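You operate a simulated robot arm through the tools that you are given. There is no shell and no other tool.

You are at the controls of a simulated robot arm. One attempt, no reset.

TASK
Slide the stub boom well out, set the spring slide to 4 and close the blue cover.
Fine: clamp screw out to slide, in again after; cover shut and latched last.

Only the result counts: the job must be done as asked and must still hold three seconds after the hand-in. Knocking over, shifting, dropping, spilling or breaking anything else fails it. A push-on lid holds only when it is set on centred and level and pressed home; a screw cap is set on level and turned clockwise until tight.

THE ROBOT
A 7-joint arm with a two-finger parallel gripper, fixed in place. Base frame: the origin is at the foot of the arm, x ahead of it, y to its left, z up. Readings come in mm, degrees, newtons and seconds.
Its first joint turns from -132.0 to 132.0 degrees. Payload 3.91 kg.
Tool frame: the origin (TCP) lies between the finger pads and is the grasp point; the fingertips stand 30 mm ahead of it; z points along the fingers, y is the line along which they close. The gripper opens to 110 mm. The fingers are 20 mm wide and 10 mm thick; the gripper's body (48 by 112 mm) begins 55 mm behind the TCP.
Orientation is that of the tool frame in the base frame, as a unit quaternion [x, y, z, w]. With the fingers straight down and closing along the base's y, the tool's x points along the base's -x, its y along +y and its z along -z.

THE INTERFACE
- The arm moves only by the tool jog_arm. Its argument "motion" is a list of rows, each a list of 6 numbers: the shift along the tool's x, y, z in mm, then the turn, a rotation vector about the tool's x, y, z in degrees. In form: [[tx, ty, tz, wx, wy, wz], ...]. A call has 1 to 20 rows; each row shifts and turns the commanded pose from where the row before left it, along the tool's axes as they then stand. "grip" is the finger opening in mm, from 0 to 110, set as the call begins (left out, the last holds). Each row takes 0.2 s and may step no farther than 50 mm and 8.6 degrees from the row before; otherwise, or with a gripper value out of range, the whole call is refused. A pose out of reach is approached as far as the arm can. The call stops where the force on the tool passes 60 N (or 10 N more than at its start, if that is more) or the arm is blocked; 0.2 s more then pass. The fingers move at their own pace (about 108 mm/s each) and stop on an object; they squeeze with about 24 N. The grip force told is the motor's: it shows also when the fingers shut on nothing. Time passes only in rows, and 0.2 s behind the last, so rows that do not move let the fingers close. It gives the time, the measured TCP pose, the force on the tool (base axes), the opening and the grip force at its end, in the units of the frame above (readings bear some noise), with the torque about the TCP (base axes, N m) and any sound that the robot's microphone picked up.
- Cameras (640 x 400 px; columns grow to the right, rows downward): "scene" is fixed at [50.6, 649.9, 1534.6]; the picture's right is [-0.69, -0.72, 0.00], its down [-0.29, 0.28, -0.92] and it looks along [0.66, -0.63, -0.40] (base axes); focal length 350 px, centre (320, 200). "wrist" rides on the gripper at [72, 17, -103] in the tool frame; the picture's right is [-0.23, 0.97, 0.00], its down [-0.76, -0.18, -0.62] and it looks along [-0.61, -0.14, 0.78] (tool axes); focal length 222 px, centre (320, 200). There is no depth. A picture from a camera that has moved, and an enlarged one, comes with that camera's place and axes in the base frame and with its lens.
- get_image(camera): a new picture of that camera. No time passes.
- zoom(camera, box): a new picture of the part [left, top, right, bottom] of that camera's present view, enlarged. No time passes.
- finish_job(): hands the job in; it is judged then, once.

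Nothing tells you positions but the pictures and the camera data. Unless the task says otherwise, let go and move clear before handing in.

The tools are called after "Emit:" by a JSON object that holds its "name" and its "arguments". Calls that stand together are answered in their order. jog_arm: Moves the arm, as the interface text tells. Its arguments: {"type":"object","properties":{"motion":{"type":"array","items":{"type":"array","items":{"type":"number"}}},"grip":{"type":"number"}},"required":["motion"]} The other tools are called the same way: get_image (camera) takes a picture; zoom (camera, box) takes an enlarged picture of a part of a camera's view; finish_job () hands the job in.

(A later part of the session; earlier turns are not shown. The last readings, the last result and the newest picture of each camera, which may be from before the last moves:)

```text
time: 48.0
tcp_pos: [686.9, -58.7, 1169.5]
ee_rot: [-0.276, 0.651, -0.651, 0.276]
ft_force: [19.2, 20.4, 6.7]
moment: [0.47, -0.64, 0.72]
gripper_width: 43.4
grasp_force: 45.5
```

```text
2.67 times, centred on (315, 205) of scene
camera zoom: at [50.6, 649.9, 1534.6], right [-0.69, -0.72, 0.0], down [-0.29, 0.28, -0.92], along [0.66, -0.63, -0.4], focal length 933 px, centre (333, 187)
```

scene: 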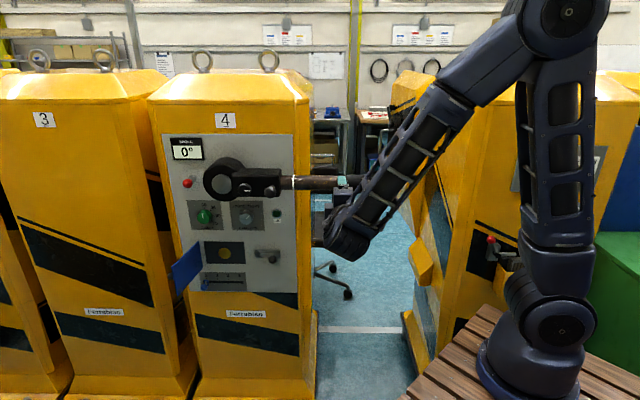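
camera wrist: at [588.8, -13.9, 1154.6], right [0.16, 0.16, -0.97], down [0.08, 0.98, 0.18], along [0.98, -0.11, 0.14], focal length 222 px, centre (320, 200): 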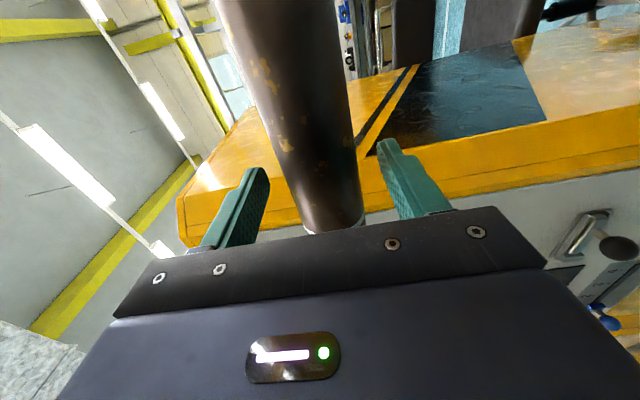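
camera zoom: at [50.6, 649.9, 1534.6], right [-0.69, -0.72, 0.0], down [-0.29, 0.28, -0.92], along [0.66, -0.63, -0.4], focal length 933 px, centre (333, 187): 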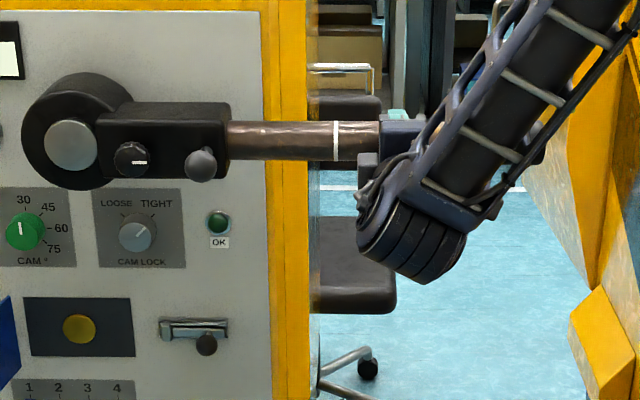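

The grip slips at about 28 N with the boom not moving, so it is at its end stop, about 80 mm further out. I'll release, back off and go back to the clamp knob with the tool rolled the other way, ready to turn clockwise.

Emit:
{"name": "jog_arm", "arguments": {"motion": [[0, 0, 0, 0, 0, 0], [0, 0, 0, 0, 0, 0], [0, 0, -40, 0, 0, 0], [0, 0, -40, 0, 0, 0], [0, 0, -40, 0, 0, 0], [0, 0, -40, 0, 0, 0]], "grip": 75}}

Emit:
{"name": "jog_arm", "arguments": {"motion": [[-43, 0, 0, 0, 0, 0], [-43, 0, 0, 0, 0, 0], [-43, 0, 0, 0, 0, 0], [-43, 0, 0, 0, 0, 0], [-43, 0, 0, 0, 0, 0], [-43, 0, 0, 0, 0, 0], [0, 0, 0, 0, 0, -8.5], [0, 0, 0, 0, 0, -8.5], [0, 0, 0, 0, 0, -8.5], [0, 0, 0, 0, 0, -8.5], [0, 0, 0, 0, 0, -8.5], [0, 0, 0, 0, 0, -8.5], [0, 0, 0, 0, 0, -8.5], [0, 0, 0, 0, 0, -8.5], [0, 0, 0, 0, 0, -8.5], [0, 0, 0, 0, 0, -8.5], [0, 0, 0, 0, 0, -5]]}}

Emit:
{"name": "get_image", "arguments": {"camera": "wrist"}}

Emit:
{"name": "get_image", "arguments": {"camera": "scene"}}

```text
time: 49.4
tcp_pos: [572.0, 53.0, 1172.3]
ee_rot: [-0.276, 0.651, -0.651, 0.276]
ft_force: [0.1, -1.1, -0.3]
moment: [0.05, -0.02, -0.02]
gripper_width: 74.9
grasp_force: 0.0
```

```text
time: 53.0
tcp_pos: [751.0, 238.1, 1170.3]
ee_rot: [0.656, -0.264, 0.655, 0.265]
ft_force: [1.6, 0.1, -0.3]
moment: [0.0, -0.02, 0.01]
gripper_width: 75.0
grasp_force: 0.0
```

```text
taken
camera wrist: at [664.7, 297.5, 1242.1], right [-0.68, -0.7, -0.23], down [-0.33, 0.56, -0.76], along [0.66, -0.44, -0.61], focal length 222 px, centre (320, 200)
```

wrist: 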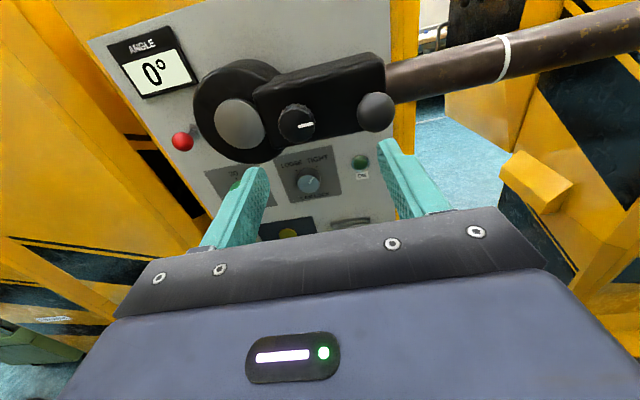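

```text
taken
```

scene: 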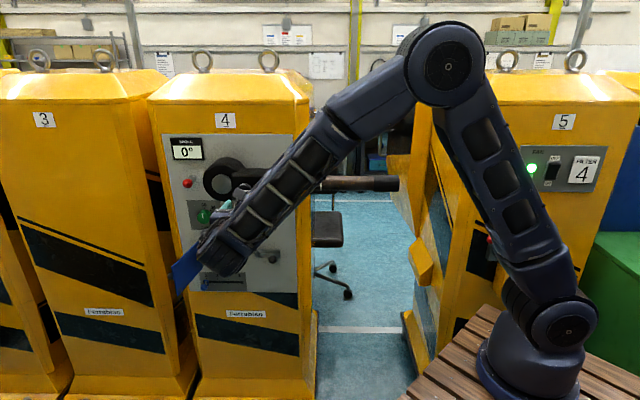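

Emit:
{"name": "jog_arm", "arguments": {"motion": [[1, -23, 0, 0, 0, 0], [0, 0, 0, 0, 0, -8], [0, 0, 0, 0, 0, -8], [0, 0, 0, 0, 0, -8], [0, 0, 0, 0, 0, -8], [0, 0, 0, 0, 0, -8], [0, 0, 0, 0, 0, -8], [0, 0, 32, 0, 0, 0], [0, 0, 32, 0, 0, 0], [0, 0, 32, 0, 0, 0]], "grip": 60}}

Emit:
{"name": "get_image", "arguments": {"camera": "wrist"}}

```text
time: 55.2
tcp_pos: [834.8, 187.9, 1170.3]
ee_rot: [0.707, 0.025, 0.491, 0.508]
ft_force: [-0.4, 0.1, -0.4]
moment: [-0.03, 0.01, 0.01]
gripper_width: 60.1
grasp_force: 0.1
```

```text
taken
camera wrist: at [790.8, 289.2, 1231.3], right [-0.57, -0.59, 0.57], down [-0.76, 0.11, -0.64], along [0.32, -0.8, -0.51], focal length 222 px, centre (320, 200)
```

wrist: 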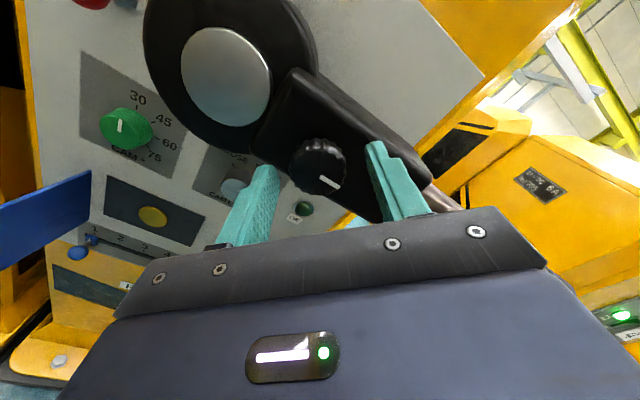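

The fingers straddle the knob. I'll close and turn clockwise to tighten.

Emit:
{"name": "jog_arm", "arguments": {"motion": [[0, 0, 0, 0, 0, 0], [0, 0, 0, 0, 0, 0], [0, 0, 0, 0, 0, 0]], "grip": 25}}

Emit:
{"name": "jog_arm", "arguments": {"motion": [[0, 0, 0, 0, 0, 8.5], [0, 0, 0, 0, 0, 8.5], [0, 0, 0, 0, 0, 8.5], [0, 0, 0, 0, 0, 8.5], [0, 0, 0.2, 0, 0, 8.5], [0, 0, 0, 0, 0, 8.5], [0, 0, 0.2, 0, 0, 8.5], [0, 0, 0, 0, 0, 8.5], [0, 0, 0.2, 0, 0, 8.5], [0, 0, 0, 0, 0, 8.5], [0, 0, 0.2, 0, 0, 8.5], [0, 0, 0, 0, 0, 8.5]]}}

Emit:
{"name": "get_image", "arguments": {"camera": "wrist"}}

```text
time: 56.0
tcp_pos: [835.2, 187.6, 1169.0]
ee_rot: [0.707, 0.025, 0.491, 0.508]
ft_force: [11.9, 7.6, -10.3]
moment: [-0.14, -0.07, 0.3]
gripper_width: 35.1
grasp_force: 45.4
```

```text
time: 58.6
tcp_pos: [837.1, 186.8, 1170.8]
ee_rot: [0.463, -0.535, 0.704, -0.062]
ft_force: [34.3, -4.6, -0.6]
moment: [0.11, 0.23, 0.27]
gripper_width: 35.0
grasp_force: 45.2
```

```text
taken
camera wrist: at [715.9, 208.6, 1198.4], right [-0.27, -0.28, -0.92], down [0.05, 0.95, -0.3], along [0.96, -0.13, -0.24], focal length 222 px, centre (320, 200)
```

wrist: 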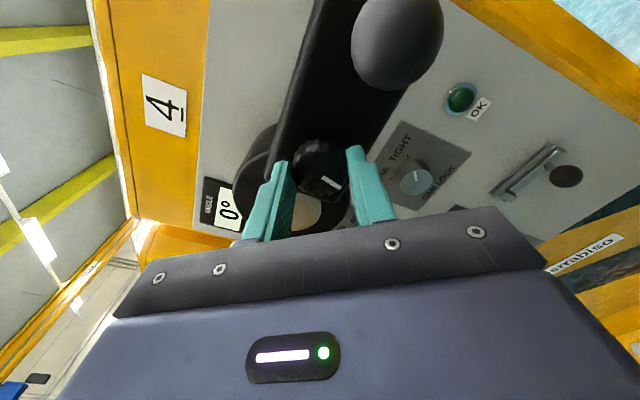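

Emit:
{"name": "jog_arm", "arguments": {"motion": [[0, 0, 1.2, 0, 0, 0], [0, 0, 0, 0, 0, 8.5], [0, 0, 0.1, 0, 0, 8.5], [0, 0, 0.1, 0, 0, 8.5], [0, 0, 0.1, 0, 0, 8.5], [0, 0, 0.1, 0, 0, 8.5], [0, 0, 0.1, 0, 0, 8.5], [0, 0, 0.1, 0, 0, 8.5], [0, 0, 0.1, 0, 0, 8.5]]}}

Emit:
{"name": "get_image", "arguments": {"camera": "wrist"}}

Emit:
{"name": "jog_arm", "arguments": {"motion": [[0, 0, 0, 0, 0, 8.5], [0, 0, 0, 0, 0, 8.5], [0, 0, 0, 0, 0, 8.5], [0, 0, 0, 0, 0, 8.5]]}}

Emit:
{"name": "get_image", "arguments": {"camera": "wrist"}}

```text
time: 60.6
tcp_pos: [837.8, 184.8, 1169.2]
ee_rot: [-0.085, 0.702, -0.549, 0.445]
ft_force: [31.2, -5.3, -6.9]
moment: [-0.24, -0.15, 0.66]
gripper_width: 35.1
grasp_force: 44.6
```

```text
taken
camera wrist: at [728.2, 218.9, 1116.7], right [0.49, 0.51, -0.7], down [-0.07, 0.83, 0.56], along [0.87, -0.23, 0.44], focal length 222 px, centre (320, 200)
```

wrist: 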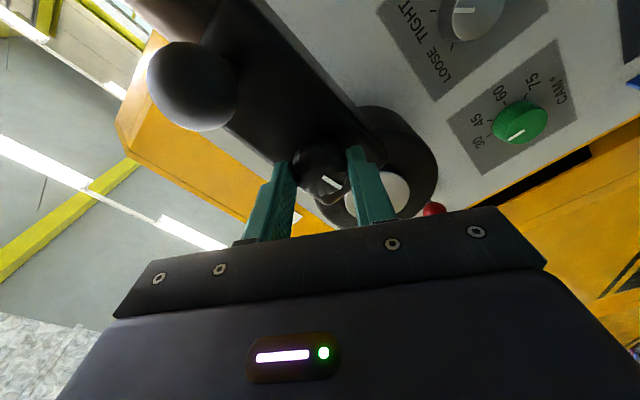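

```text
time: 61.6
tcp_pos: [838.1, 185.3, 1169.8]
ee_rot: [0.123, 0.697, -0.394, 0.586]
ft_force: [11.1, 0.4, -13.9]
moment: [-0.27, 0.51, 0.18]
gripper_width: 35.3
grasp_force: 45.0
```

```text
taken
camera wrist: at [753.9, 247.9, 1096.6], right [0.68, 0.71, -0.19], down [-0.35, 0.54, 0.77], along [0.64, -0.46, 0.61], focal length 222 px, centre (320, 200)
```

wrist: 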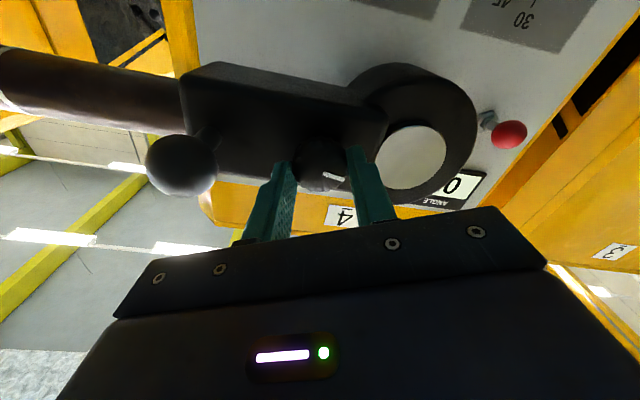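

The knob is back at 9 o'clock and resists with about 0.55 Nm, so it is tight. I'll release, back off, roll upright and look at the lower panel.

Emit:
{"name": "jog_arm", "arguments": {"motion": [[0, 0, 0, 0, 0, 0], [0, 0, 0, 0, 0, 0], [0, 0, -40, 0, 0, 0], [0, 0, -40, 0, 0, 0], [0, 0, -40, 0, 0, 0], [0, 0, -40, 0, 0, 0]], "grip": 60}}

Emit:
{"name": "jog_arm", "arguments": {"motion": [[0, 0, 0, 0, 0, -8.5], [0, 0, 0, 0, 0, -8.5], [0, 0, 0, 0, 0, -8.5], [0, 0, 0, 0, 0, -8.5], [0, 0, 0, 0, 0, -8.5], [0, 0, 0, 0, 0, -8.5], [0, 0, 0, 0, 0, -8.5], [0, 0, 0, 0, 0, -8.5], [0, 0, 0, 0, 0, -8.5], [0, 0, 0, 0, 0, -8.5], [0, 0, 0, 0, 0, -8.5], [0, 0, 0, 0, 0, -8.5], [0, 0, 0, 0, 0, -8.5], [0, 0, 0, 0, 0, -8.5], [0, 0, 0, 0, 0, -8.5], [0, 0, 0, 0, 0, -8.5], [0, 0, 0, 0, 0, -8.5], [0, 0, 0, 0, 0, -8.5]]}}

Emit:
{"name": "jog_arm", "arguments": {"motion": [[-40, 0, 0, 0, 0, 0], [-40, 0, 0, 0, 0, 0], [-40, 0, 0, 0, 0, 0], [-40, 0, 0, 0, 0, 0]]}}

Emit:
{"name": "get_image", "arguments": {"camera": "wrist"}}

Emit:
{"name": "zoom", "arguments": {"camera": "scene", "box": [160, 150, 400, 300]}}

```text
time: 63.0
tcp_pos: [722.3, 296.6, 1170.2]
ee_rot: [0.123, 0.697, -0.394, 0.586]
ft_force: [-0.2, 0.3, 0.5]
moment: [0.03, -0.01, 0.01]
gripper_width: 60.2
grasp_force: 0.0
```

```text
time: 66.8
tcp_pos: [723.0, 298.0, 1170.7]
ee_rot: [0.649, -0.282, 0.662, 0.248]
ft_force: [0.4, -0.7, 0.3]
moment: [0.0, 0.01, 0.01]
gripper_width: 60.2
grasp_force: 0.0
```

```text
time: 67.8
tcp_pos: [728.4, 302.1, 1012.8]
ee_rot: [0.648, -0.283, 0.663, 0.246]
ft_force: [0.6, 0.1, 0.6]
moment: [0.03, 0.02, 0.06]
gripper_width: 59.9
grasp_force: 0.1
```

```text
taken
camera wrist: at [640.1, 358.4, 1083.2], right [-0.67, -0.69, -0.28], down [-0.3, 0.59, -0.75], along [0.68, -0.42, -0.6], focal length 222 px, centre (320, 200)
```

wrist: 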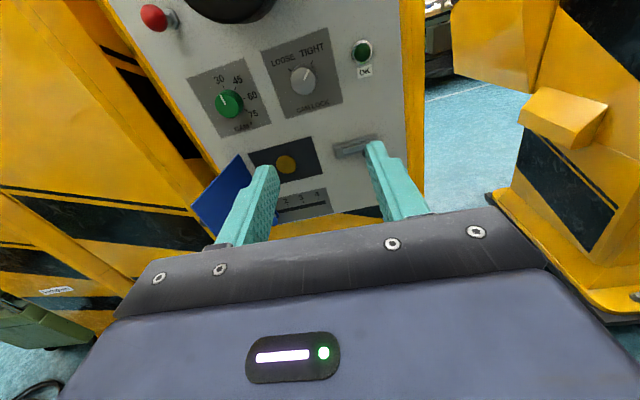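

```text
2.67 times, centred on (280, 225) of scene
camera zoom: at [50.6, 649.9, 1534.6], right [-0.69, -0.72, 0.0], down [-0.29, 0.28, -0.92], along [0.66, -0.63, -0.4], focal length 933 px, centre (427, 133)
```

zoom: 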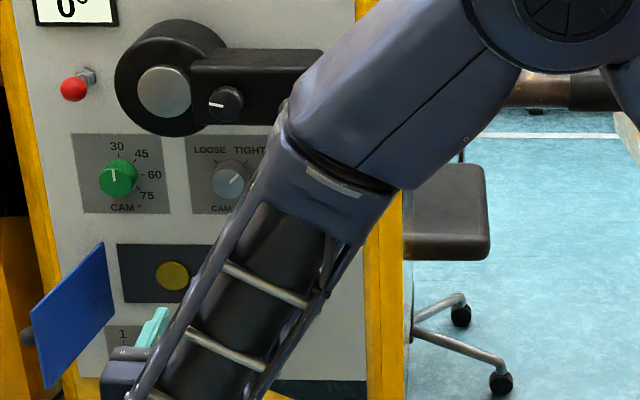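

The clamp knob mark is back at 9 o'clock. I'll straighten the roll and lower the tool to view the slide, cover and latch.

Emit:
{"name": "jog_arm", "arguments": {"motion": [[0, 0, 0, 0, 0, -3], [-40, 0, 0, 0, 0, 0], [-40, 0, 0, 0, 0, 0], [-40, 0, 0, 0, 0, 0], [-20, 0, 0, 0, 0, 0]]}}

Emit:
{"name": "get_image", "arguments": {"camera": "wrist"}}

Emit:
{"name": "zoom", "arguments": {"camera": "wrist", "box": [160, 20, 400, 170]}}

```text
time: 69.0
tcp_pos: [729.4, 302.6, 871.8]
ee_rot: [0.655, -0.266, 0.655, 0.265]
ft_force: [0.5, -0.3, 0.7]
moment: [-0.01, 0.02, 0.01]
gripper_width: 59.8
grasp_force: 0.0
```

```text
taken
camera wrist: at [643.0, 360.7, 943.5], right [-0.68, -0.7, -0.23], down [-0.32, 0.56, -0.76], along [0.66, -0.44, -0.61], focal length 222 px, centre (320, 200)
```

wrist: 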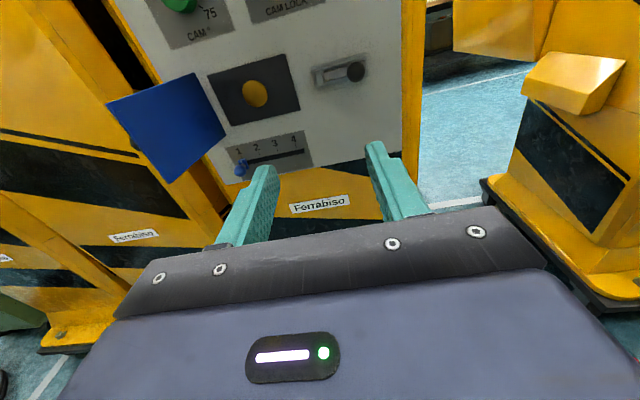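

```text
2.67 times, centred on (280, 95) of wrist
camera zoom: at [643.0, 360.7, 943.5], right [-0.68, -0.7, -0.23], down [-0.32, 0.56, -0.76], along [0.66, -0.44, -0.61], focal length 592 px, centre (427, 480)
```

zoom: 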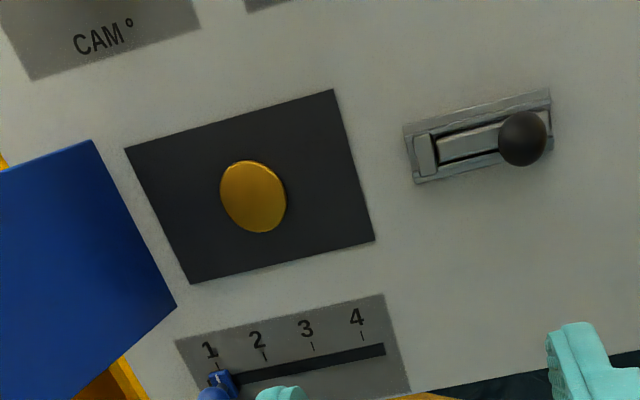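

The lower panel is visible: slide knob at 1, cover open to the left, and a sliding bolt latch on the right. I'll take another view from closer to the slide for accurate triangulation.

Emit:
{"name": "jog_arm", "arguments": {"motion": [[-20, -40, 0, 0, 0, 0], [-20, -40, 0, 0, 0, 0], [-20, -40, 0, 0, 0, 0]], "grip": 20}}

Emit:
{"name": "get_image", "arguments": {"camera": "wrist"}}

Emit:
{"name": "zoom", "arguments": {"camera": "wrist", "box": [160, 20, 400, 170]}}

```text
time: 69.8
tcp_pos: [814.7, 389.8, 812.0]
ee_rot: [0.656, -0.265, 0.656, 0.264]
ft_force: [0.3, 0.5, -0.6]
moment: [0.01, 0.03, -0.02]
gripper_width: 19.9
grasp_force: 0.0
```

```text
taken
camera wrist: at [728.7, 448.7, 884.9], right [-0.68, -0.7, -0.23], down [-0.32, 0.56, -0.76], along [0.66, -0.44, -0.61], focal length 222 px, centre (320, 200)
```

wrist: 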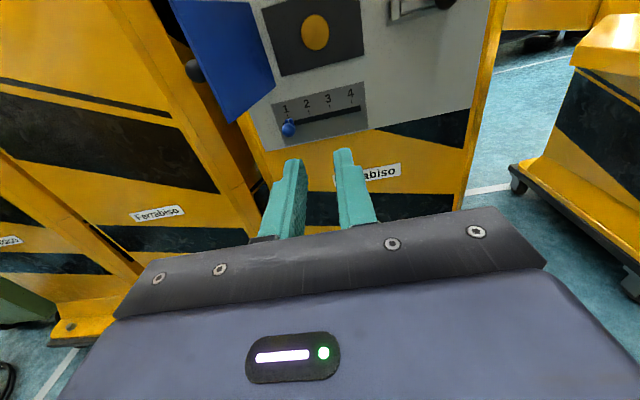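

```text
2.67 times, centred on (280, 95) of wrist
camera zoom: at [728.7, 448.7, 884.9], right [-0.68, -0.7, -0.23], down [-0.32, 0.56, -0.76], along [0.66, -0.44, -0.61], focal length 592 px, centre (427, 480)
```

zoom: 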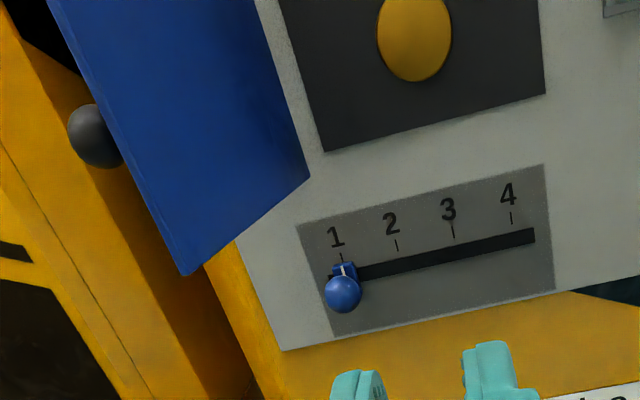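

The blue slide ball is near (1078, 238, 750). Tick 1 is at u≈921 and tick 4 about 121 mm to its right. The open cover hangs just above it (bottom at z≈819), so I'll roll the camera below the gripper to keep clear.

Emit:
{"name": "jog_arm", "arguments": {"motion": [[0, 0, 0, 0, 0, 8.57], [0, 0, 0, 0, 0, 8.57], [0, 0, 0, 0, 0, 8.57], [0, 0, 0, 0, 0, 8.57], [0, 0, 0, 0, 0, 8.57], [0, 0, 0, 0, 0, 8.57], [0, 0, 0, 0, 0, 8.57], [0, 0, 0, 0, 0, 8.57], [0, 0, 0, 0, 0, 8.57], [0, 0, 0, 0, 0, 8.57], [0, 0, 0, 0, 0, 8.57], [0, 0, 0, 0, 0, 8.57], [0, 0, 0, 0, 0, 8.57], [0, 0, 0, 0, 0, 8.57], [0, 0, 0, 0, 0, 8.57], [0, 0, 0, 0, 0, 8.57], [0, 0, 0, 0, 0, 8.57], [0, 0, 0, 0, 0, 8.57], [0, 0, 0, 0, 0, 8.57], [0, 0, 0, 0, 0, 8.57]]}}

Emit:
{"name": "jog_arm", "arguments": {"motion": [[0, 0, 0, 0, 0, 8.57], [20, 25, 0, 0, 0, 0], [20, 25, 0, 0, 0, 0], [22, 25, 0, 0, 0, 0]], "grip": 50}}

Emit:
{"name": "get_image", "arguments": {"camera": "wrist"}}

```text
time: 74.0
tcp_pos: [811.3, 389.2, 811.0]
ee_rot: [0.216, 0.674, -0.313, 0.634]
ft_force: [0.2, -0.4, 0.5]
moment: [0.0, 0.01, 0.0]
gripper_width: 20.0
grasp_force: 0.1
```

```text
time: 75.0
tcp_pos: [862.7, 445.9, 748.6]
ee_rot: [0.264, 0.656, -0.264, 0.656]
ft_force: [-0.1, 1.1, 0.1]
moment: [0.0, -0.03, -0.01]
gripper_width: 49.8
grasp_force: 0.1
```

```text
taken
camera wrist: at [800.5, 529.6, 675.8], right [0.68, 0.7, 0.23], down [-0.57, 0.3, 0.76], along [0.46, -0.65, 0.61], focal length 222 px, centre (320, 200)
```

wrist: 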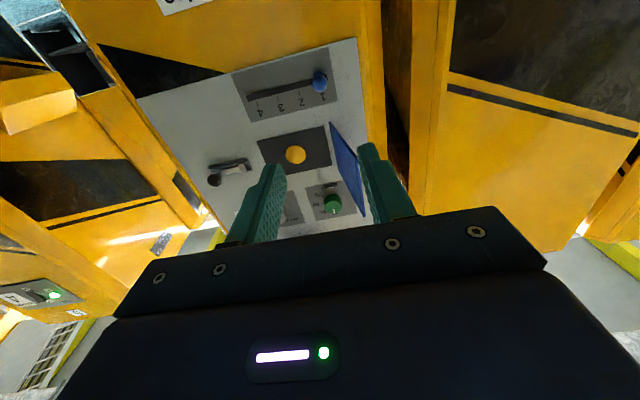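

Emit:
{"name": "jog_arm", "arguments": {"motion": [[0, 0, 40, 0, 0, 0], [0, 0, 40, 0, 0, 0], [0, 0, 40, 0, 0, 0], [0, 0, 40, 0, 0, 0], [0, 0, 40, 0, 0, 0], [0, 0, 30, 0, 0, 0]]}}

Emit:
{"name": "get_image", "arguments": {"camera": "wrist"}}

Emit:
{"name": "get_image", "arguments": {"camera": "scene"}}

```text
time: 76.4
tcp_pos: [1029.0, 283.6, 747.5]
ee_rot: [0.265, 0.656, -0.265, 0.655]
ft_force: [-0.6, 0.7, -0.3]
moment: [0.01, 0.01, 0.01]
gripper_width: 50.2
grasp_force: 0.0
```

```text
taken
camera wrist: at [967.2, 367.0, 674.9], right [0.68, 0.7, 0.23], down [-0.57, 0.3, 0.76], along [0.47, -0.64, 0.61], focal length 222 px, centre (320, 200)
```

wrist: 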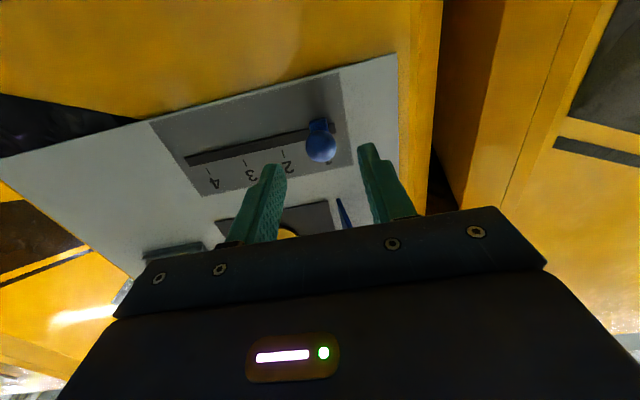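

```text
taken
```

scene: 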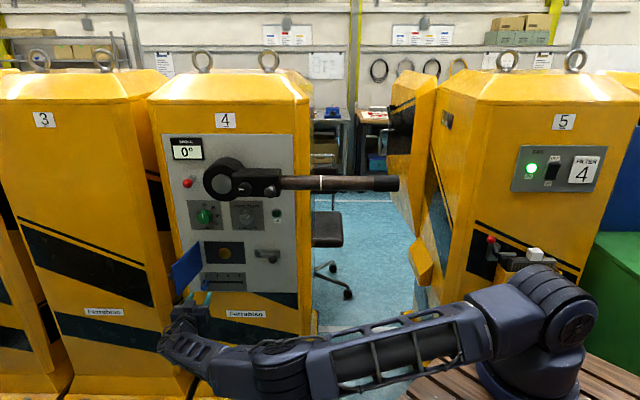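

The tool is aligned with the slide knob. I'll advance and close on it.

Emit:
{"name": "jog_arm", "arguments": {"motion": [[-2, 0, 25, 0, 0, 0], [0, 0, 25, 0, 0, 0]]}}

Emit:
{"name": "jog_arm", "arguments": {"motion": [[0, 0, 0, 0, 0, 0], [0, 0, 0, 0, 0, 0], [0, 0, 0, 0, 0, 0]], "grip": 18}}

Emit:
{"name": "get_image", "arguments": {"camera": "wrist"}}

```text
time: 77.0
tcp_pos: [1064.6, 248.5, 752.7]
ee_rot: [0.264, 0.656, -0.264, 0.657]
ft_force: [-0.3, 0.7, -0.1]
moment: [-0.01, -0.04, 0.0]
gripper_width: 50.0
grasp_force: 0.0
```

```text
time: 77.8
tcp_pos: [1065.5, 248.8, 752.7]
ee_rot: [0.265, 0.655, -0.265, 0.656]
ft_force: [3.5, -1.8, -0.7]
moment: [0.0, 0.02, 0.03]
gripper_width: 23.5
grasp_force: 45.4
```

```text
taken
camera wrist: at [1002.5, 332.1, 679.5], right [0.68, 0.7, 0.23], down [-0.57, 0.31, 0.76], along [0.46, -0.65, 0.61], focal length 222 px, centre (320, 200)
```

wrist: 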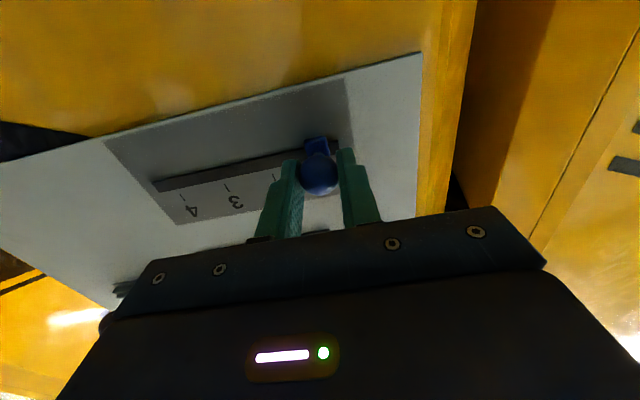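

Gripped, with an opening of 23.5 mm. Now I'll slide it a short way toward 4 and watch the force.

Emit:
{"name": "jog_arm", "arguments": {"motion": [[0, -5, 0, 0, 0, 0], [0, -5, 0, 0, 0, 0], [0, -5, 0, 0, 0, 0]]}}

Emit:
{"name": "get_image", "arguments": {"camera": "wrist"}}

```text
time: 78.6
tcp_pos: [1053.8, 238.3, 752.7]
ee_rot: [0.266, 0.655, -0.266, 0.656]
ft_force: [1.3, -1.3, 10.9]
moment: [-0.17, -0.19, 0.01]
gripper_width: 23.8
grasp_force: 45.3
```

```text
taken
camera wrist: at [992.0, 321.5, 679.3], right [0.68, 0.7, 0.23], down [-0.57, 0.31, 0.76], along [0.46, -0.64, 0.61], focal length 222 px, centre (320, 200)
```

wrist: 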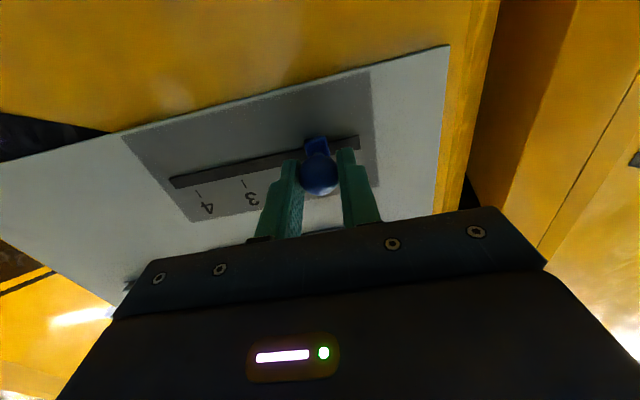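

Emit:
{"name": "jog_arm", "arguments": {"motion": [[-0.6, -7, 0, 0, 0, 0], [0, -7, 0, 0, 0, 0], [0, -7, 0, 0, 0, 0], [0, -7, 0, 0, 0, 0], [0, -7, 0, 0, 0, 0], [0, -7, 0, 0, 0, 0], [0, -7, 0, 0, 0, 0]]}}

Emit:
{"name": "get_image", "arguments": {"camera": "wrist"}}

```text
time: 80.2
tcp_pos: [1019.5, 203.9, 751.9]
ee_rot: [0.265, 0.655, -0.265, 0.656]
ft_force: [-7.4, 8.3, 22.6]
moment: [-0.17, -0.17, -0.03]
gripper_width: 23.3
grasp_force: 45.0
```

```text
taken
camera wrist: at [957.3, 286.9, 679.2], right [0.68, 0.7, 0.23], down [-0.57, 0.3, 0.76], along [0.46, -0.64, 0.61], focal length 222 px, centre (320, 200)
```

wrist: 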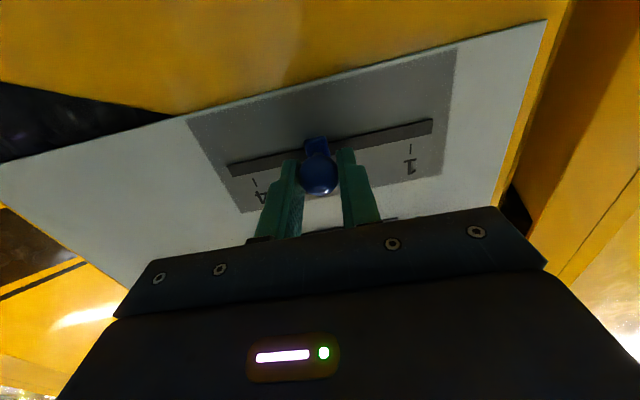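

Emit:
{"name": "jog_arm", "arguments": {"motion": [[-1.2, -7, -0.6, 0, 0, 0], [-0.15, -7, -0.1, 0, 0, 0], [-0.15, -7, -0.1, 0, 0, 0], [-0.15, -7, -0.1, 0, 0, 0], [-0.15, -7, -0.1, 0, 0, 0], [-0.15, -7, -0.1, 0, 0, 0], [-0.15, -7, -0.1, 0, 0, 0]]}}

Emit:
{"name": "get_image", "arguments": {"camera": "wrist"}}

```text
time: 81.8
tcp_pos: [984.7, 169.2, 752.5]
ee_rot: [0.264, 0.657, -0.264, 0.655]
ft_force: [-13.9, 13.8, -7.3]
moment: [0.35, 0.28, 0.0]
gripper_width: 23.2
grasp_force: 45.0
```

```text
taken
camera wrist: at [922.6, 252.2, 679.4], right [0.68, 0.7, 0.23], down [-0.57, 0.3, 0.76], along [0.47, -0.65, 0.61], focal length 222 px, centre (320, 200)
```

wrist: 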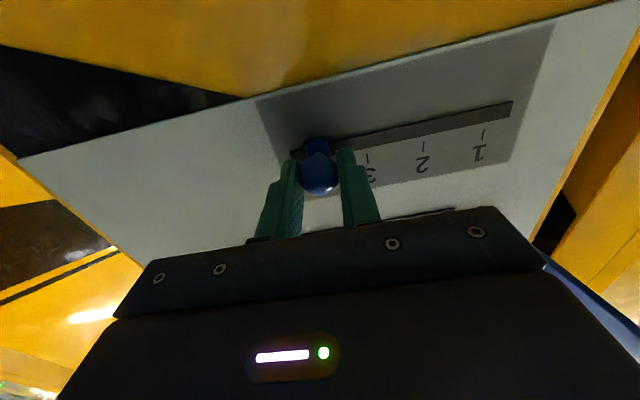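

Emit:
{"name": "jog_arm", "arguments": {"motion": [[0, -2, -0.9, 0, 0, 0], [0, -2, 0, 0, 0, 0], [0, -2, 0, 0, 0, 0]]}}

Emit:
{"name": "jog_arm", "arguments": {"motion": [[0, -2, 0, 0, 0, 0], [0, -2, 0, 0, 0, 0]]}}

Emit:
{"name": "get_image", "arguments": {"camera": "wrist"}}

Emit:
{"name": "zoom", "arguments": {"camera": "scene", "box": [150, 220, 310, 320]}}

```text
time: 82.6
tcp_pos: [981.1, 164.9, 752.1]
ee_rot: [0.264, 0.656, -0.265, 0.655]
ft_force: [-5.2, 5.5, -18.8]
moment: [-0.11, -0.05, -0.04]
gripper_width: 23.2
grasp_force: 45.1
```

```text
time: 83.2
tcp_pos: [979.5, 163.0, 751.9]
ee_rot: [0.263, 0.657, -0.263, 0.656]
ft_force: [22.6, 14.7, -21.6]
moment: [0.31, 0.39, 0.34]
gripper_width: 23.4
grasp_force: 44.9
```

```text
taken
camera wrist: at [916.9, 246.5, 679.6], right [0.67, 0.7, 0.23], down [-0.57, 0.3, 0.76], along [0.47, -0.64, 0.61], focal length 222 px, centre (320, 200)
```

wrist: 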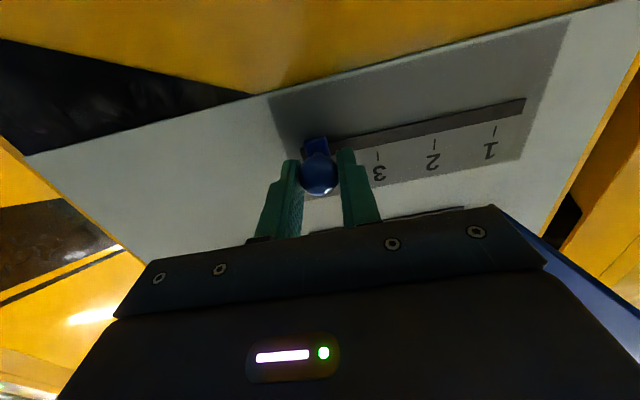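

```text
4.00 times, centred on (230, 270) of scene
camera zoom: at [50.6, 649.9, 1534.6], right [-0.69, -0.72, 0.0], down [-0.29, 0.28, -0.92], along [0.66, -0.63, -0.4], focal length 1399 px, centre (680, -80)
```

zoom: 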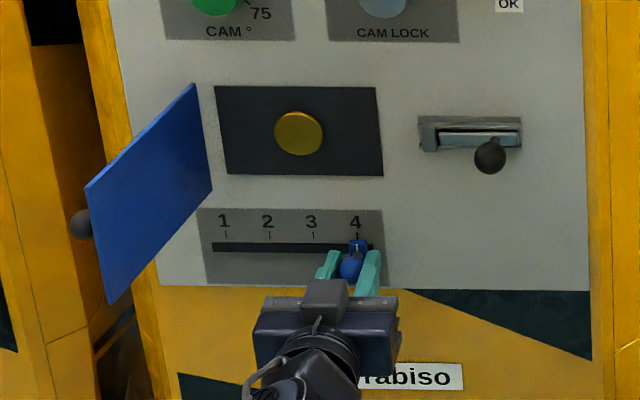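

The slide is at 4, against a stop. I'll release it and see whether it stays.

Emit:
{"name": "jog_arm", "arguments": {"motion": [[0, 0, 0, 0, 0, 0], [0, 0, 0, 0, 0, 0], [0, 0, 0, 0, 0, 0]], "grip": 40}}

Emit:
{"name": "get_image", "arguments": {"camera": "wrist"}}

Emit:
{"name": "zoom", "arguments": {"camera": "scene", "box": [150, 220, 310, 320]}}

```text
time: 84.0
tcp_pos: [977.7, 161.8, 753.9]
ee_rot: [0.264, 0.656, -0.265, 0.655]
ft_force: [0.2, 0.3, -0.2]
moment: [0.01, 0.0, 0.03]
gripper_width: 39.7
grasp_force: 0.1
```

```text
taken
camera wrist: at [916.1, 244.9, 680.8], right [0.68, 0.7, 0.23], down [-0.57, 0.31, 0.76], along [0.46, -0.65, 0.61], focal length 222 px, centre (320, 200)
```

wrist: 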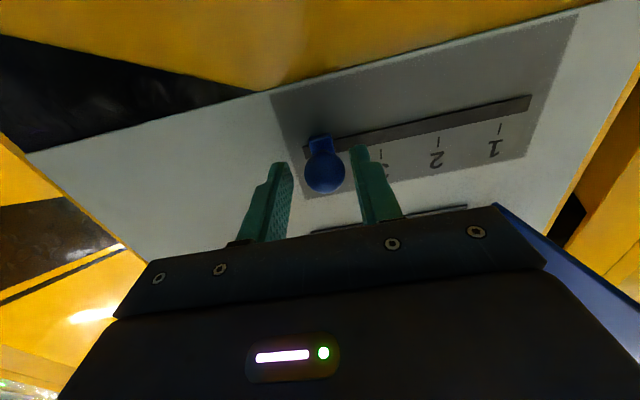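

```text
4.00 times, centred on (230, 270) of scene
camera zoom: at [50.6, 649.9, 1534.6], right [-0.69, -0.72, 0.0], down [-0.29, 0.28, -0.92], along [0.66, -0.63, -0.4], focal length 1399 px, centre (680, -80)
```

zoom: 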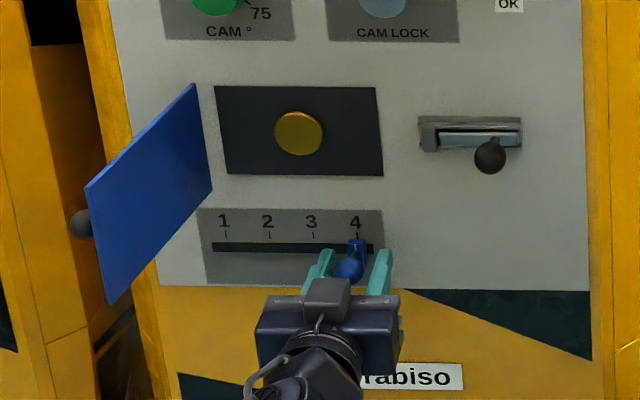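

The slide stays at 4. Next I'll retreat, close the fingers, and go around to the outer (left) side of the open cover, below its knob, to push it shut.

Emit:
{"name": "jog_arm", "arguments": {"motion": [[0, 0, -38, 0, 0, 0], [0, 0, -38, 0, 0, 0], [0, 0, -38, 0, 0, 0], [0, 0, -38, 0, 0, 0], [0, 0, -36, 0, 0, 0]]}}

Emit:
{"name": "jog_arm", "arguments": {"motion": [[-16, 38, 0, 0, 0, 0], [-16, 38, 0, 0, 0, 0], [-16, 38, 0, 0, 0, 0], [-17, 39, 0, 0, 0, 0], [-17, 40, 0, 0, 0, 0]], "grip": 0}}

Emit:
{"name": "get_image", "arguments": {"camera": "wrist"}}

Emit:
{"name": "zoom", "arguments": {"camera": "scene", "box": [130, 220, 330, 345]}}

```text
time: 85.2
tcp_pos: [841.7, 292.6, 753.7]
ee_rot: [0.265, 0.656, -0.265, 0.656]
ft_force: [0.2, -0.2, 0.0]
moment: [0.0, 0.02, 0.02]
gripper_width: 40.1
grasp_force: 0.0
```

```text
time: 86.4
tcp_pos: [977.5, 430.4, 838.1]
ee_rot: [0.264, 0.656, -0.264, 0.655]
ft_force: [-0.7, 0.5, -0.3]
moment: [0.02, 0.01, -0.01]
gripper_width: 0.0
grasp_force: 23.9
```

```text
taken
camera wrist: at [915.1, 513.9, 764.6], right [0.68, 0.7, 0.23], down [-0.57, 0.3, 0.76], along [0.47, -0.64, 0.61], focal length 222 px, centre (320, 200)
```

wrist: 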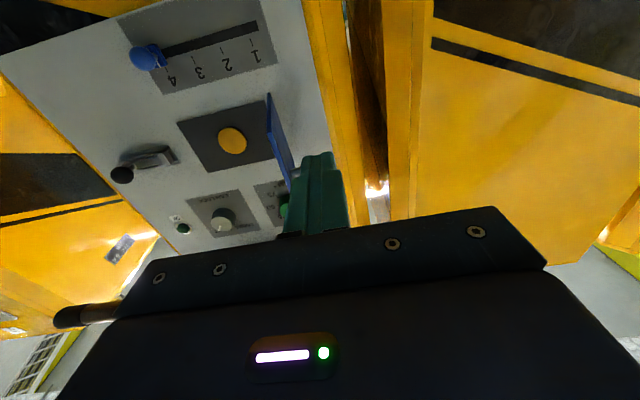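

```text
3.20 times, centred on (230, 282) of scene
camera zoom: at [50.6, 649.9, 1534.6], right [-0.69, -0.72, 0.0], down [-0.29, 0.28, -0.92], along [0.66, -0.63, -0.4], focal length 1119 px, centre (608, -64)
```

zoom: 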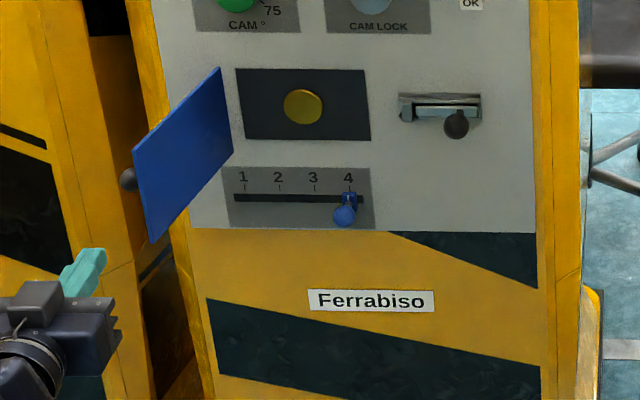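

Emit:
{"name": "jog_arm", "arguments": {"motion": [[0, 0, 35, 0, 0, 0], [0, 0, 35, 0, 0, 0], [0, 0, 35, 0, 0, 0]]}}

Emit:
{"name": "get_image", "arguments": {"camera": "wrist"}}

Emit:
{"name": "zoom", "arguments": {"camera": "scene", "box": [130, 220, 330, 345]}}

```text
time: 87.2
tcp_pos: [1052.8, 361.2, 837.0]
ee_rot: [0.264, 0.656, -0.264, 0.656]
ft_force: [-1.0, 0.6, -0.4]
moment: [0.02, 0.03, -0.02]
gripper_width: 0.1
grasp_force: 24.1
```

```text
taken
camera wrist: at [990.4, 443.0, 765.0], right [0.68, 0.7, 0.23], down [-0.57, 0.3, 0.76], along [0.47, -0.64, 0.61], focal length 222 px, centre (320, 200)
```

wrist: 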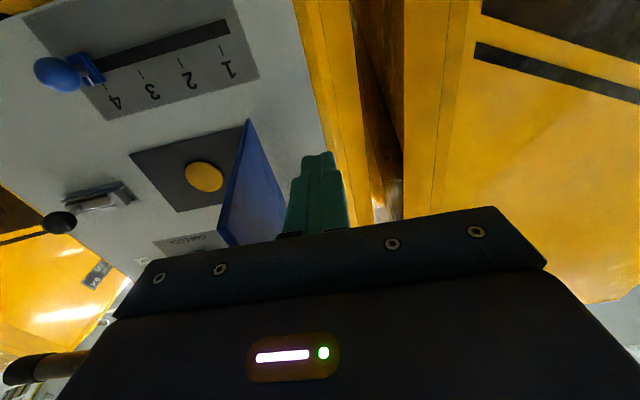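

```text
3.20 times, centred on (230, 282) of scene
camera zoom: at [50.6, 649.9, 1534.6], right [-0.69, -0.72, 0.0], down [-0.29, 0.28, -0.92], along [0.66, -0.63, -0.4], focal length 1119 px, centre (608, -64)
```

zoom: 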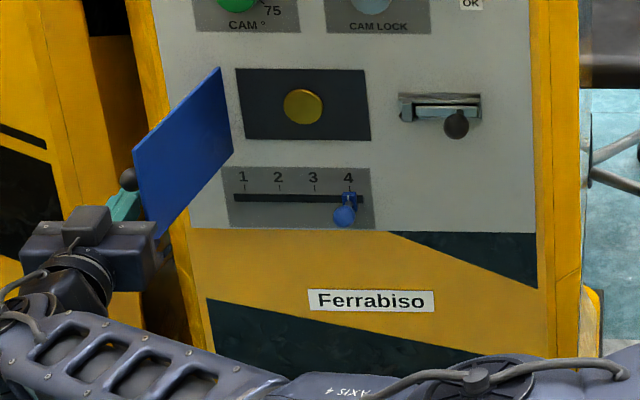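

The closed fingers are on the outer side of the cover below its knob. I'll push toward the panel's right.

Emit:
{"name": "jog_arm", "arguments": {"motion": [[0, -8, 0, 0, 0, 0], [0, -8, 0, 0, 0, 0], [0, -8, 0, 0, 0, 0], [0, -8, 0, 0, 0, 0], [0, -8, 0, 0, 0, 0], [0, -8, 0, 0, 0, 0], [0, -8, 0, 0, 0, 0]]}}

Emit:
{"name": "get_image", "arguments": {"camera": "wrist"}}

Emit:
{"name": "zoom", "arguments": {"camera": "scene", "box": [130, 220, 330, 345]}}

```text
time: 88.8
tcp_pos: [1015.5, 318.9, 835.6]
ee_rot: [0.265, 0.655, -0.265, 0.656]
ft_force: [0.3, 0.4, -0.1]
moment: [-0.02, 0.0, 0.02]
gripper_width: 0.2
grasp_force: 23.9
```

```text
taken
camera wrist: at [952.0, 402.0, 762.6], right [0.68, 0.7, 0.23], down [-0.57, 0.3, 0.76], along [0.46, -0.65, 0.61], focal length 222 px, centre (320, 200)
```

wrist: 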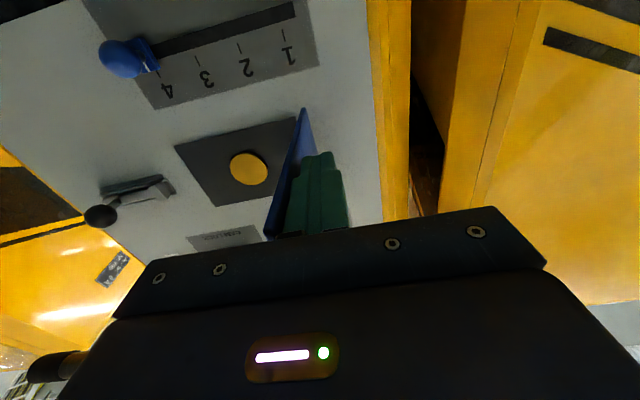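

```text
3.20 times, centred on (230, 282) of scene
camera zoom: at [50.6, 649.9, 1534.6], right [-0.69, -0.72, 0.0], down [-0.29, 0.28, -0.92], along [0.66, -0.63, -0.4], focal length 1119 px, centre (608, -64)
```

zoom: 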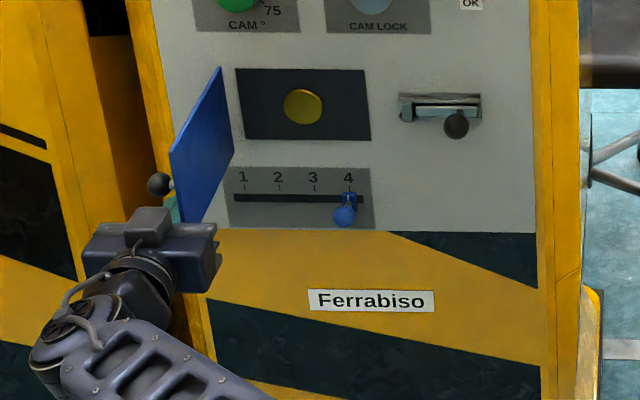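

The cover is turning freely. I'll follow its arc.

Emit:
{"name": "jog_arm", "arguments": {"motion": [[0, -7.5, 0, 0, 0, 0], [0, -7.5, 0, 0, 0, 0], [0, -7.5, 0, 0, 0, 0], [0, -7.5, 0, 0, 0, 0], [0, -7.5, 0, 0, 0, 0], [0, -7.5, 0, 0, 0, 0], [0, -7.5, 0, 0, 0, 0], [0, -8.3, 7, 0, 0, 0], [0, -8.3, 7, 0, 0, 0], [0, -8.3, 7, 0, 0, 0]]}}

Emit:
{"name": "get_image", "arguments": {"camera": "wrist"}}

Emit:
{"name": "zoom", "arguments": {"camera": "scene", "box": [130, 220, 330, 345]}}

```text
time: 91.0
tcp_pos: [975.7, 248.4, 836.5]
ee_rot: [0.264, 0.656, -0.264, 0.656]
ft_force: [-0.7, 0.0, -0.1]
moment: [-0.01, -0.02, 0.01]
gripper_width: 0.0
grasp_force: 23.8
```

```text
taken
camera wrist: at [913.1, 331.4, 762.9], right [0.68, 0.7, 0.23], down [-0.57, 0.31, 0.76], along [0.46, -0.65, 0.61], focal length 222 px, centre (320, 200)
```

wrist: 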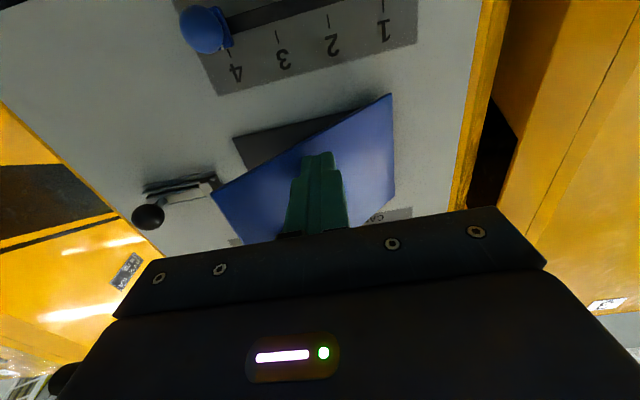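

```text
3.20 times, centred on (230, 282) of scene
camera zoom: at [50.6, 649.9, 1534.6], right [-0.69, -0.72, 0.0], down [-0.29, 0.28, -0.92], along [0.66, -0.63, -0.4], focal length 1119 px, centre (608, -64)
```

zoom: 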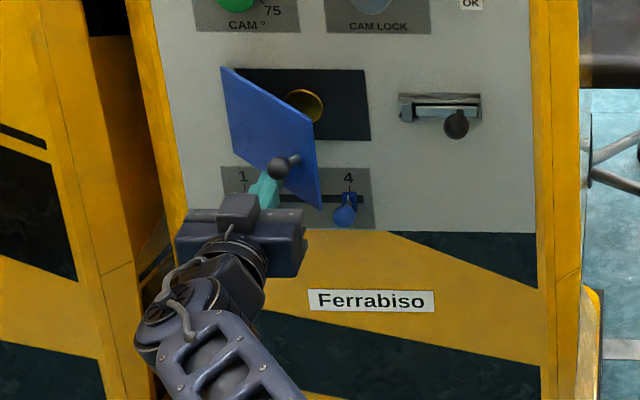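

Emit:
{"name": "jog_arm", "arguments": {"motion": [[0, -4, 7.1, 0, 0, 0], [0, -4, 7.1, 0, 0, 0], [0, -4, 7.1, 0, 0, 0], [0, -4, 7.1, 0, 0, 0], [0, -1.5, 7, 0, 0, 0], [0, -1.5, 7, 0, 0, 0], [0, -1.5, 5, 0, 0, 0]]}}

Emit:
{"name": "get_image", "arguments": {"camera": "wrist"}}

Emit:
{"name": "zoom", "arguments": {"camera": "scene", "box": [130, 220, 330, 345]}}

```text
time: 92.6
tcp_pos: [993.2, 201.4, 835.5]
ee_rot: [0.264, 0.656, -0.265, 0.655]
ft_force: [0.4, -0.4, -0.2]
moment: [0.02, -0.01, 0.02]
gripper_width: 0.3
grasp_force: 23.8
```

```text
taken
camera wrist: at [932.4, 284.3, 762.8], right [0.68, 0.7, 0.23], down [-0.57, 0.3, 0.76], along [0.46, -0.65, 0.61], focal length 222 px, centre (320, 200)
```

wrist: 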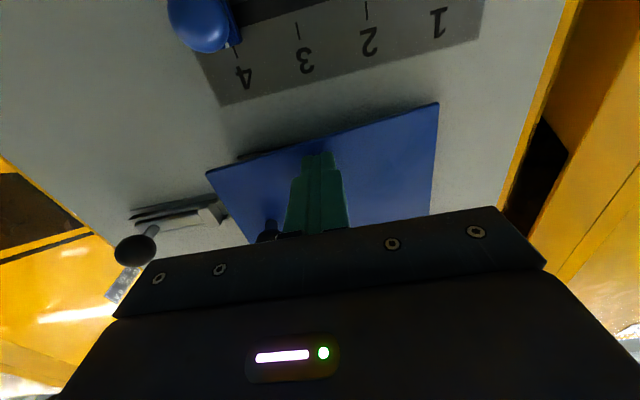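

```text
3.20 times, centred on (230, 282) of scene
camera zoom: at [50.6, 649.9, 1534.6], right [-0.69, -0.72, 0.0], down [-0.29, 0.28, -0.92], along [0.66, -0.63, -0.4], focal length 1119 px, centre (608, -64)
```

zoom: 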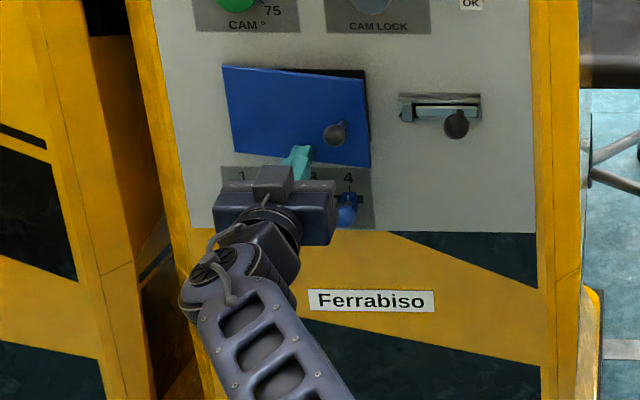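

Emit:
{"name": "jog_arm", "arguments": {"motion": [[0, -0.5, 4, 0, 0, 0], [0, -0.5, 4, 0, 0, 0], [0, 0, 3, 0, 0, 0], [0, 0, 3, 0, 0, 0], [0, 0, 2, 0, 0, 0], [0, 0, 2, 0, 0, 0]]}}

Emit:
{"name": "zoom", "arguments": {"camera": "scene", "box": [170, 220, 310, 308]}}

Emit:
{"name": "get_image", "arguments": {"camera": "wrist"}}

```text
time: 94.0
tcp_pos: [1005.9, 187.3, 836.5]
ee_rot: [0.264, 0.656, -0.264, 0.656]
ft_force: [-26.2, 7.3, -0.5]
moment: [0.01, 0.04, -0.5]
gripper_width: 0.0
grasp_force: 24.2
```

```text
4.55 times, centred on (240, 264) of scene
camera zoom: at [50.6, 649.9, 1534.6], right [-0.69, -0.72, 0.0], down [-0.29, 0.28, -0.92], along [0.66, -0.63, -0.4], focal length 1590 px, centre (684, -91)
```

zoom: 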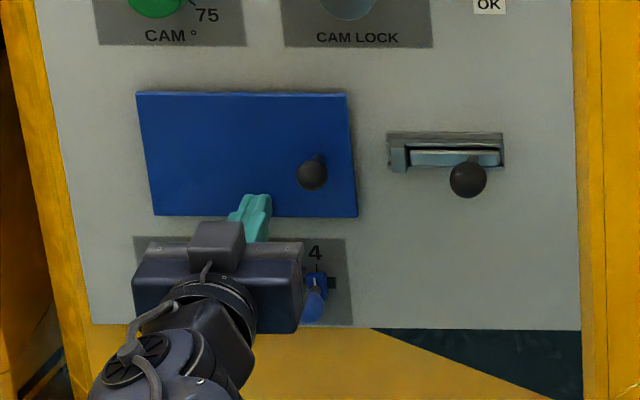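

```text
taken
camera wrist: at [943.9, 271.4, 762.1], right [0.68, 0.7, 0.23], down [-0.57, 0.31, 0.76], along [0.46, -0.64, 0.61], focal length 222 px, centre (320, 200)
```

wrist: 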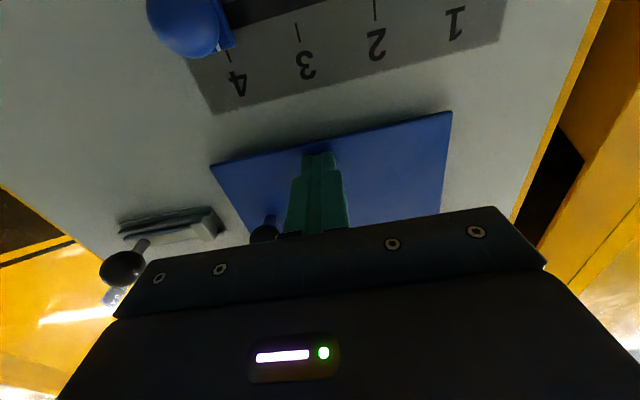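

The cover is shut against the panel at about 25 N. I'll retreat slowly and check that it stays shut.

Emit:
{"name": "jog_arm", "arguments": {"motion": [[0, 0, -10, 0, 0, 0], [0, 0, -30, 0, 0, 0], [0, 0, -40, 0, 0, 0], [0, 0, -40, 0, 0, 0], [0, 0, -40, 0, 0, 0]]}}

Emit:
{"name": "zoom", "arguments": {"camera": "scene", "box": [170, 220, 310, 308]}}

Emit:
{"name": "zoom", "arguments": {"camera": "wrist", "box": [100, 40, 420, 240]}}

```text
time: 95.2
tcp_pos: [890.5, 297.6, 836.1]
ee_rot: [0.265, 0.655, -0.265, 0.656]
ft_force: [0.0, 0.1, -0.9]
moment: [0.02, 0.03, -0.02]
gripper_width: 0.0
grasp_force: 24.1
```

```text
4.55 times, centred on (240, 264) of scene
camera zoom: at [50.6, 649.9, 1534.6], right [-0.69, -0.72, 0.0], down [-0.29, 0.28, -0.92], along [0.66, -0.63, -0.4], focal length 1590 px, centre (684, -91)
```

zoom: 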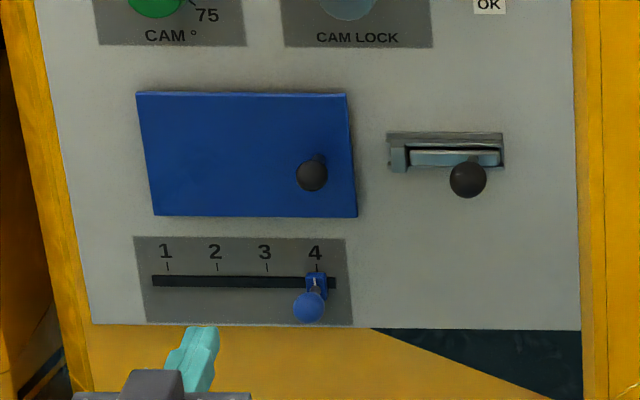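

```text
2.00 times, centred on (260, 140) of wrist
camera zoom: at [827.6, 380.6, 762.6], right [0.68, 0.7, 0.23], down [-0.57, 0.31, 0.76], along [0.46, -0.65, 0.61], focal length 444 px, centre (440, 320)
```

zoom: 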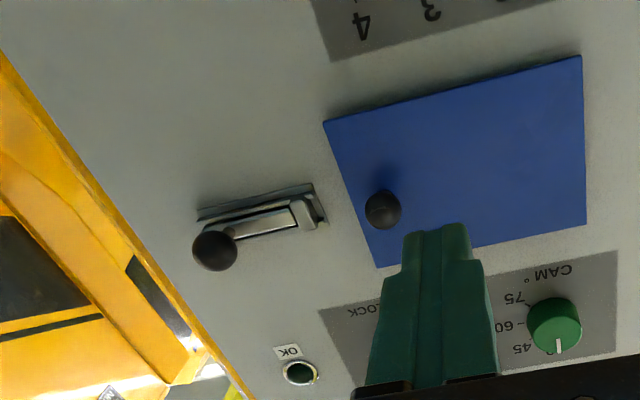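

The cover stays shut and the slide is still at 4. Now the latch: I'll move in front of its ball at about (888, 70, 874), opened to 50 mm.

Emit:
{"name": "jog_arm", "arguments": {"motion": [[-9.5, -41, 0, 0, 0, 0], [-9.5, -41, 0, 0, 0, 0], [-9.5, -41, 0, 0, 0, 0], [-9.5, -41.6, 0, 0, 0, 0], [0, 0, 40, 0, 0, 0], [0, 0, 40, 0, 0, 0]], "grip": 50}}

Emit:
{"name": "get_image", "arguments": {"camera": "wrist"}}

```text
time: 96.6
tcp_pos: [835.8, 122.5, 873.5]
ee_rot: [0.265, 0.655, -0.264, 0.656]
ft_force: [-0.4, 0.5, -0.2]
moment: [0.0, -0.05, -0.04]
gripper_width: 50.1
grasp_force: 0.1
```

```text
taken
camera wrist: at [773.6, 207.0, 800.9], right [0.68, 0.7, 0.23], down [-0.57, 0.3, 0.76], along [0.46, -0.64, 0.61], focal length 222 px, centre (320, 200)
```

wrist: 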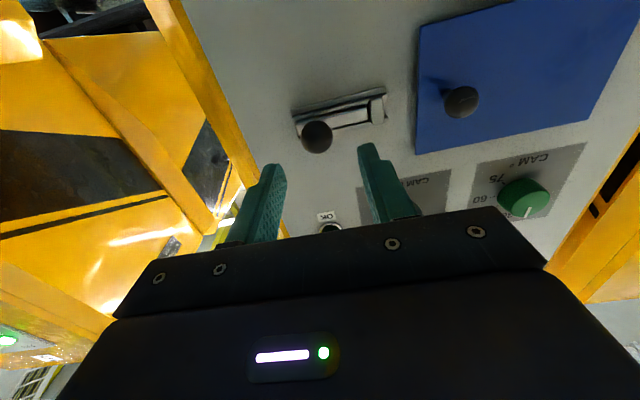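

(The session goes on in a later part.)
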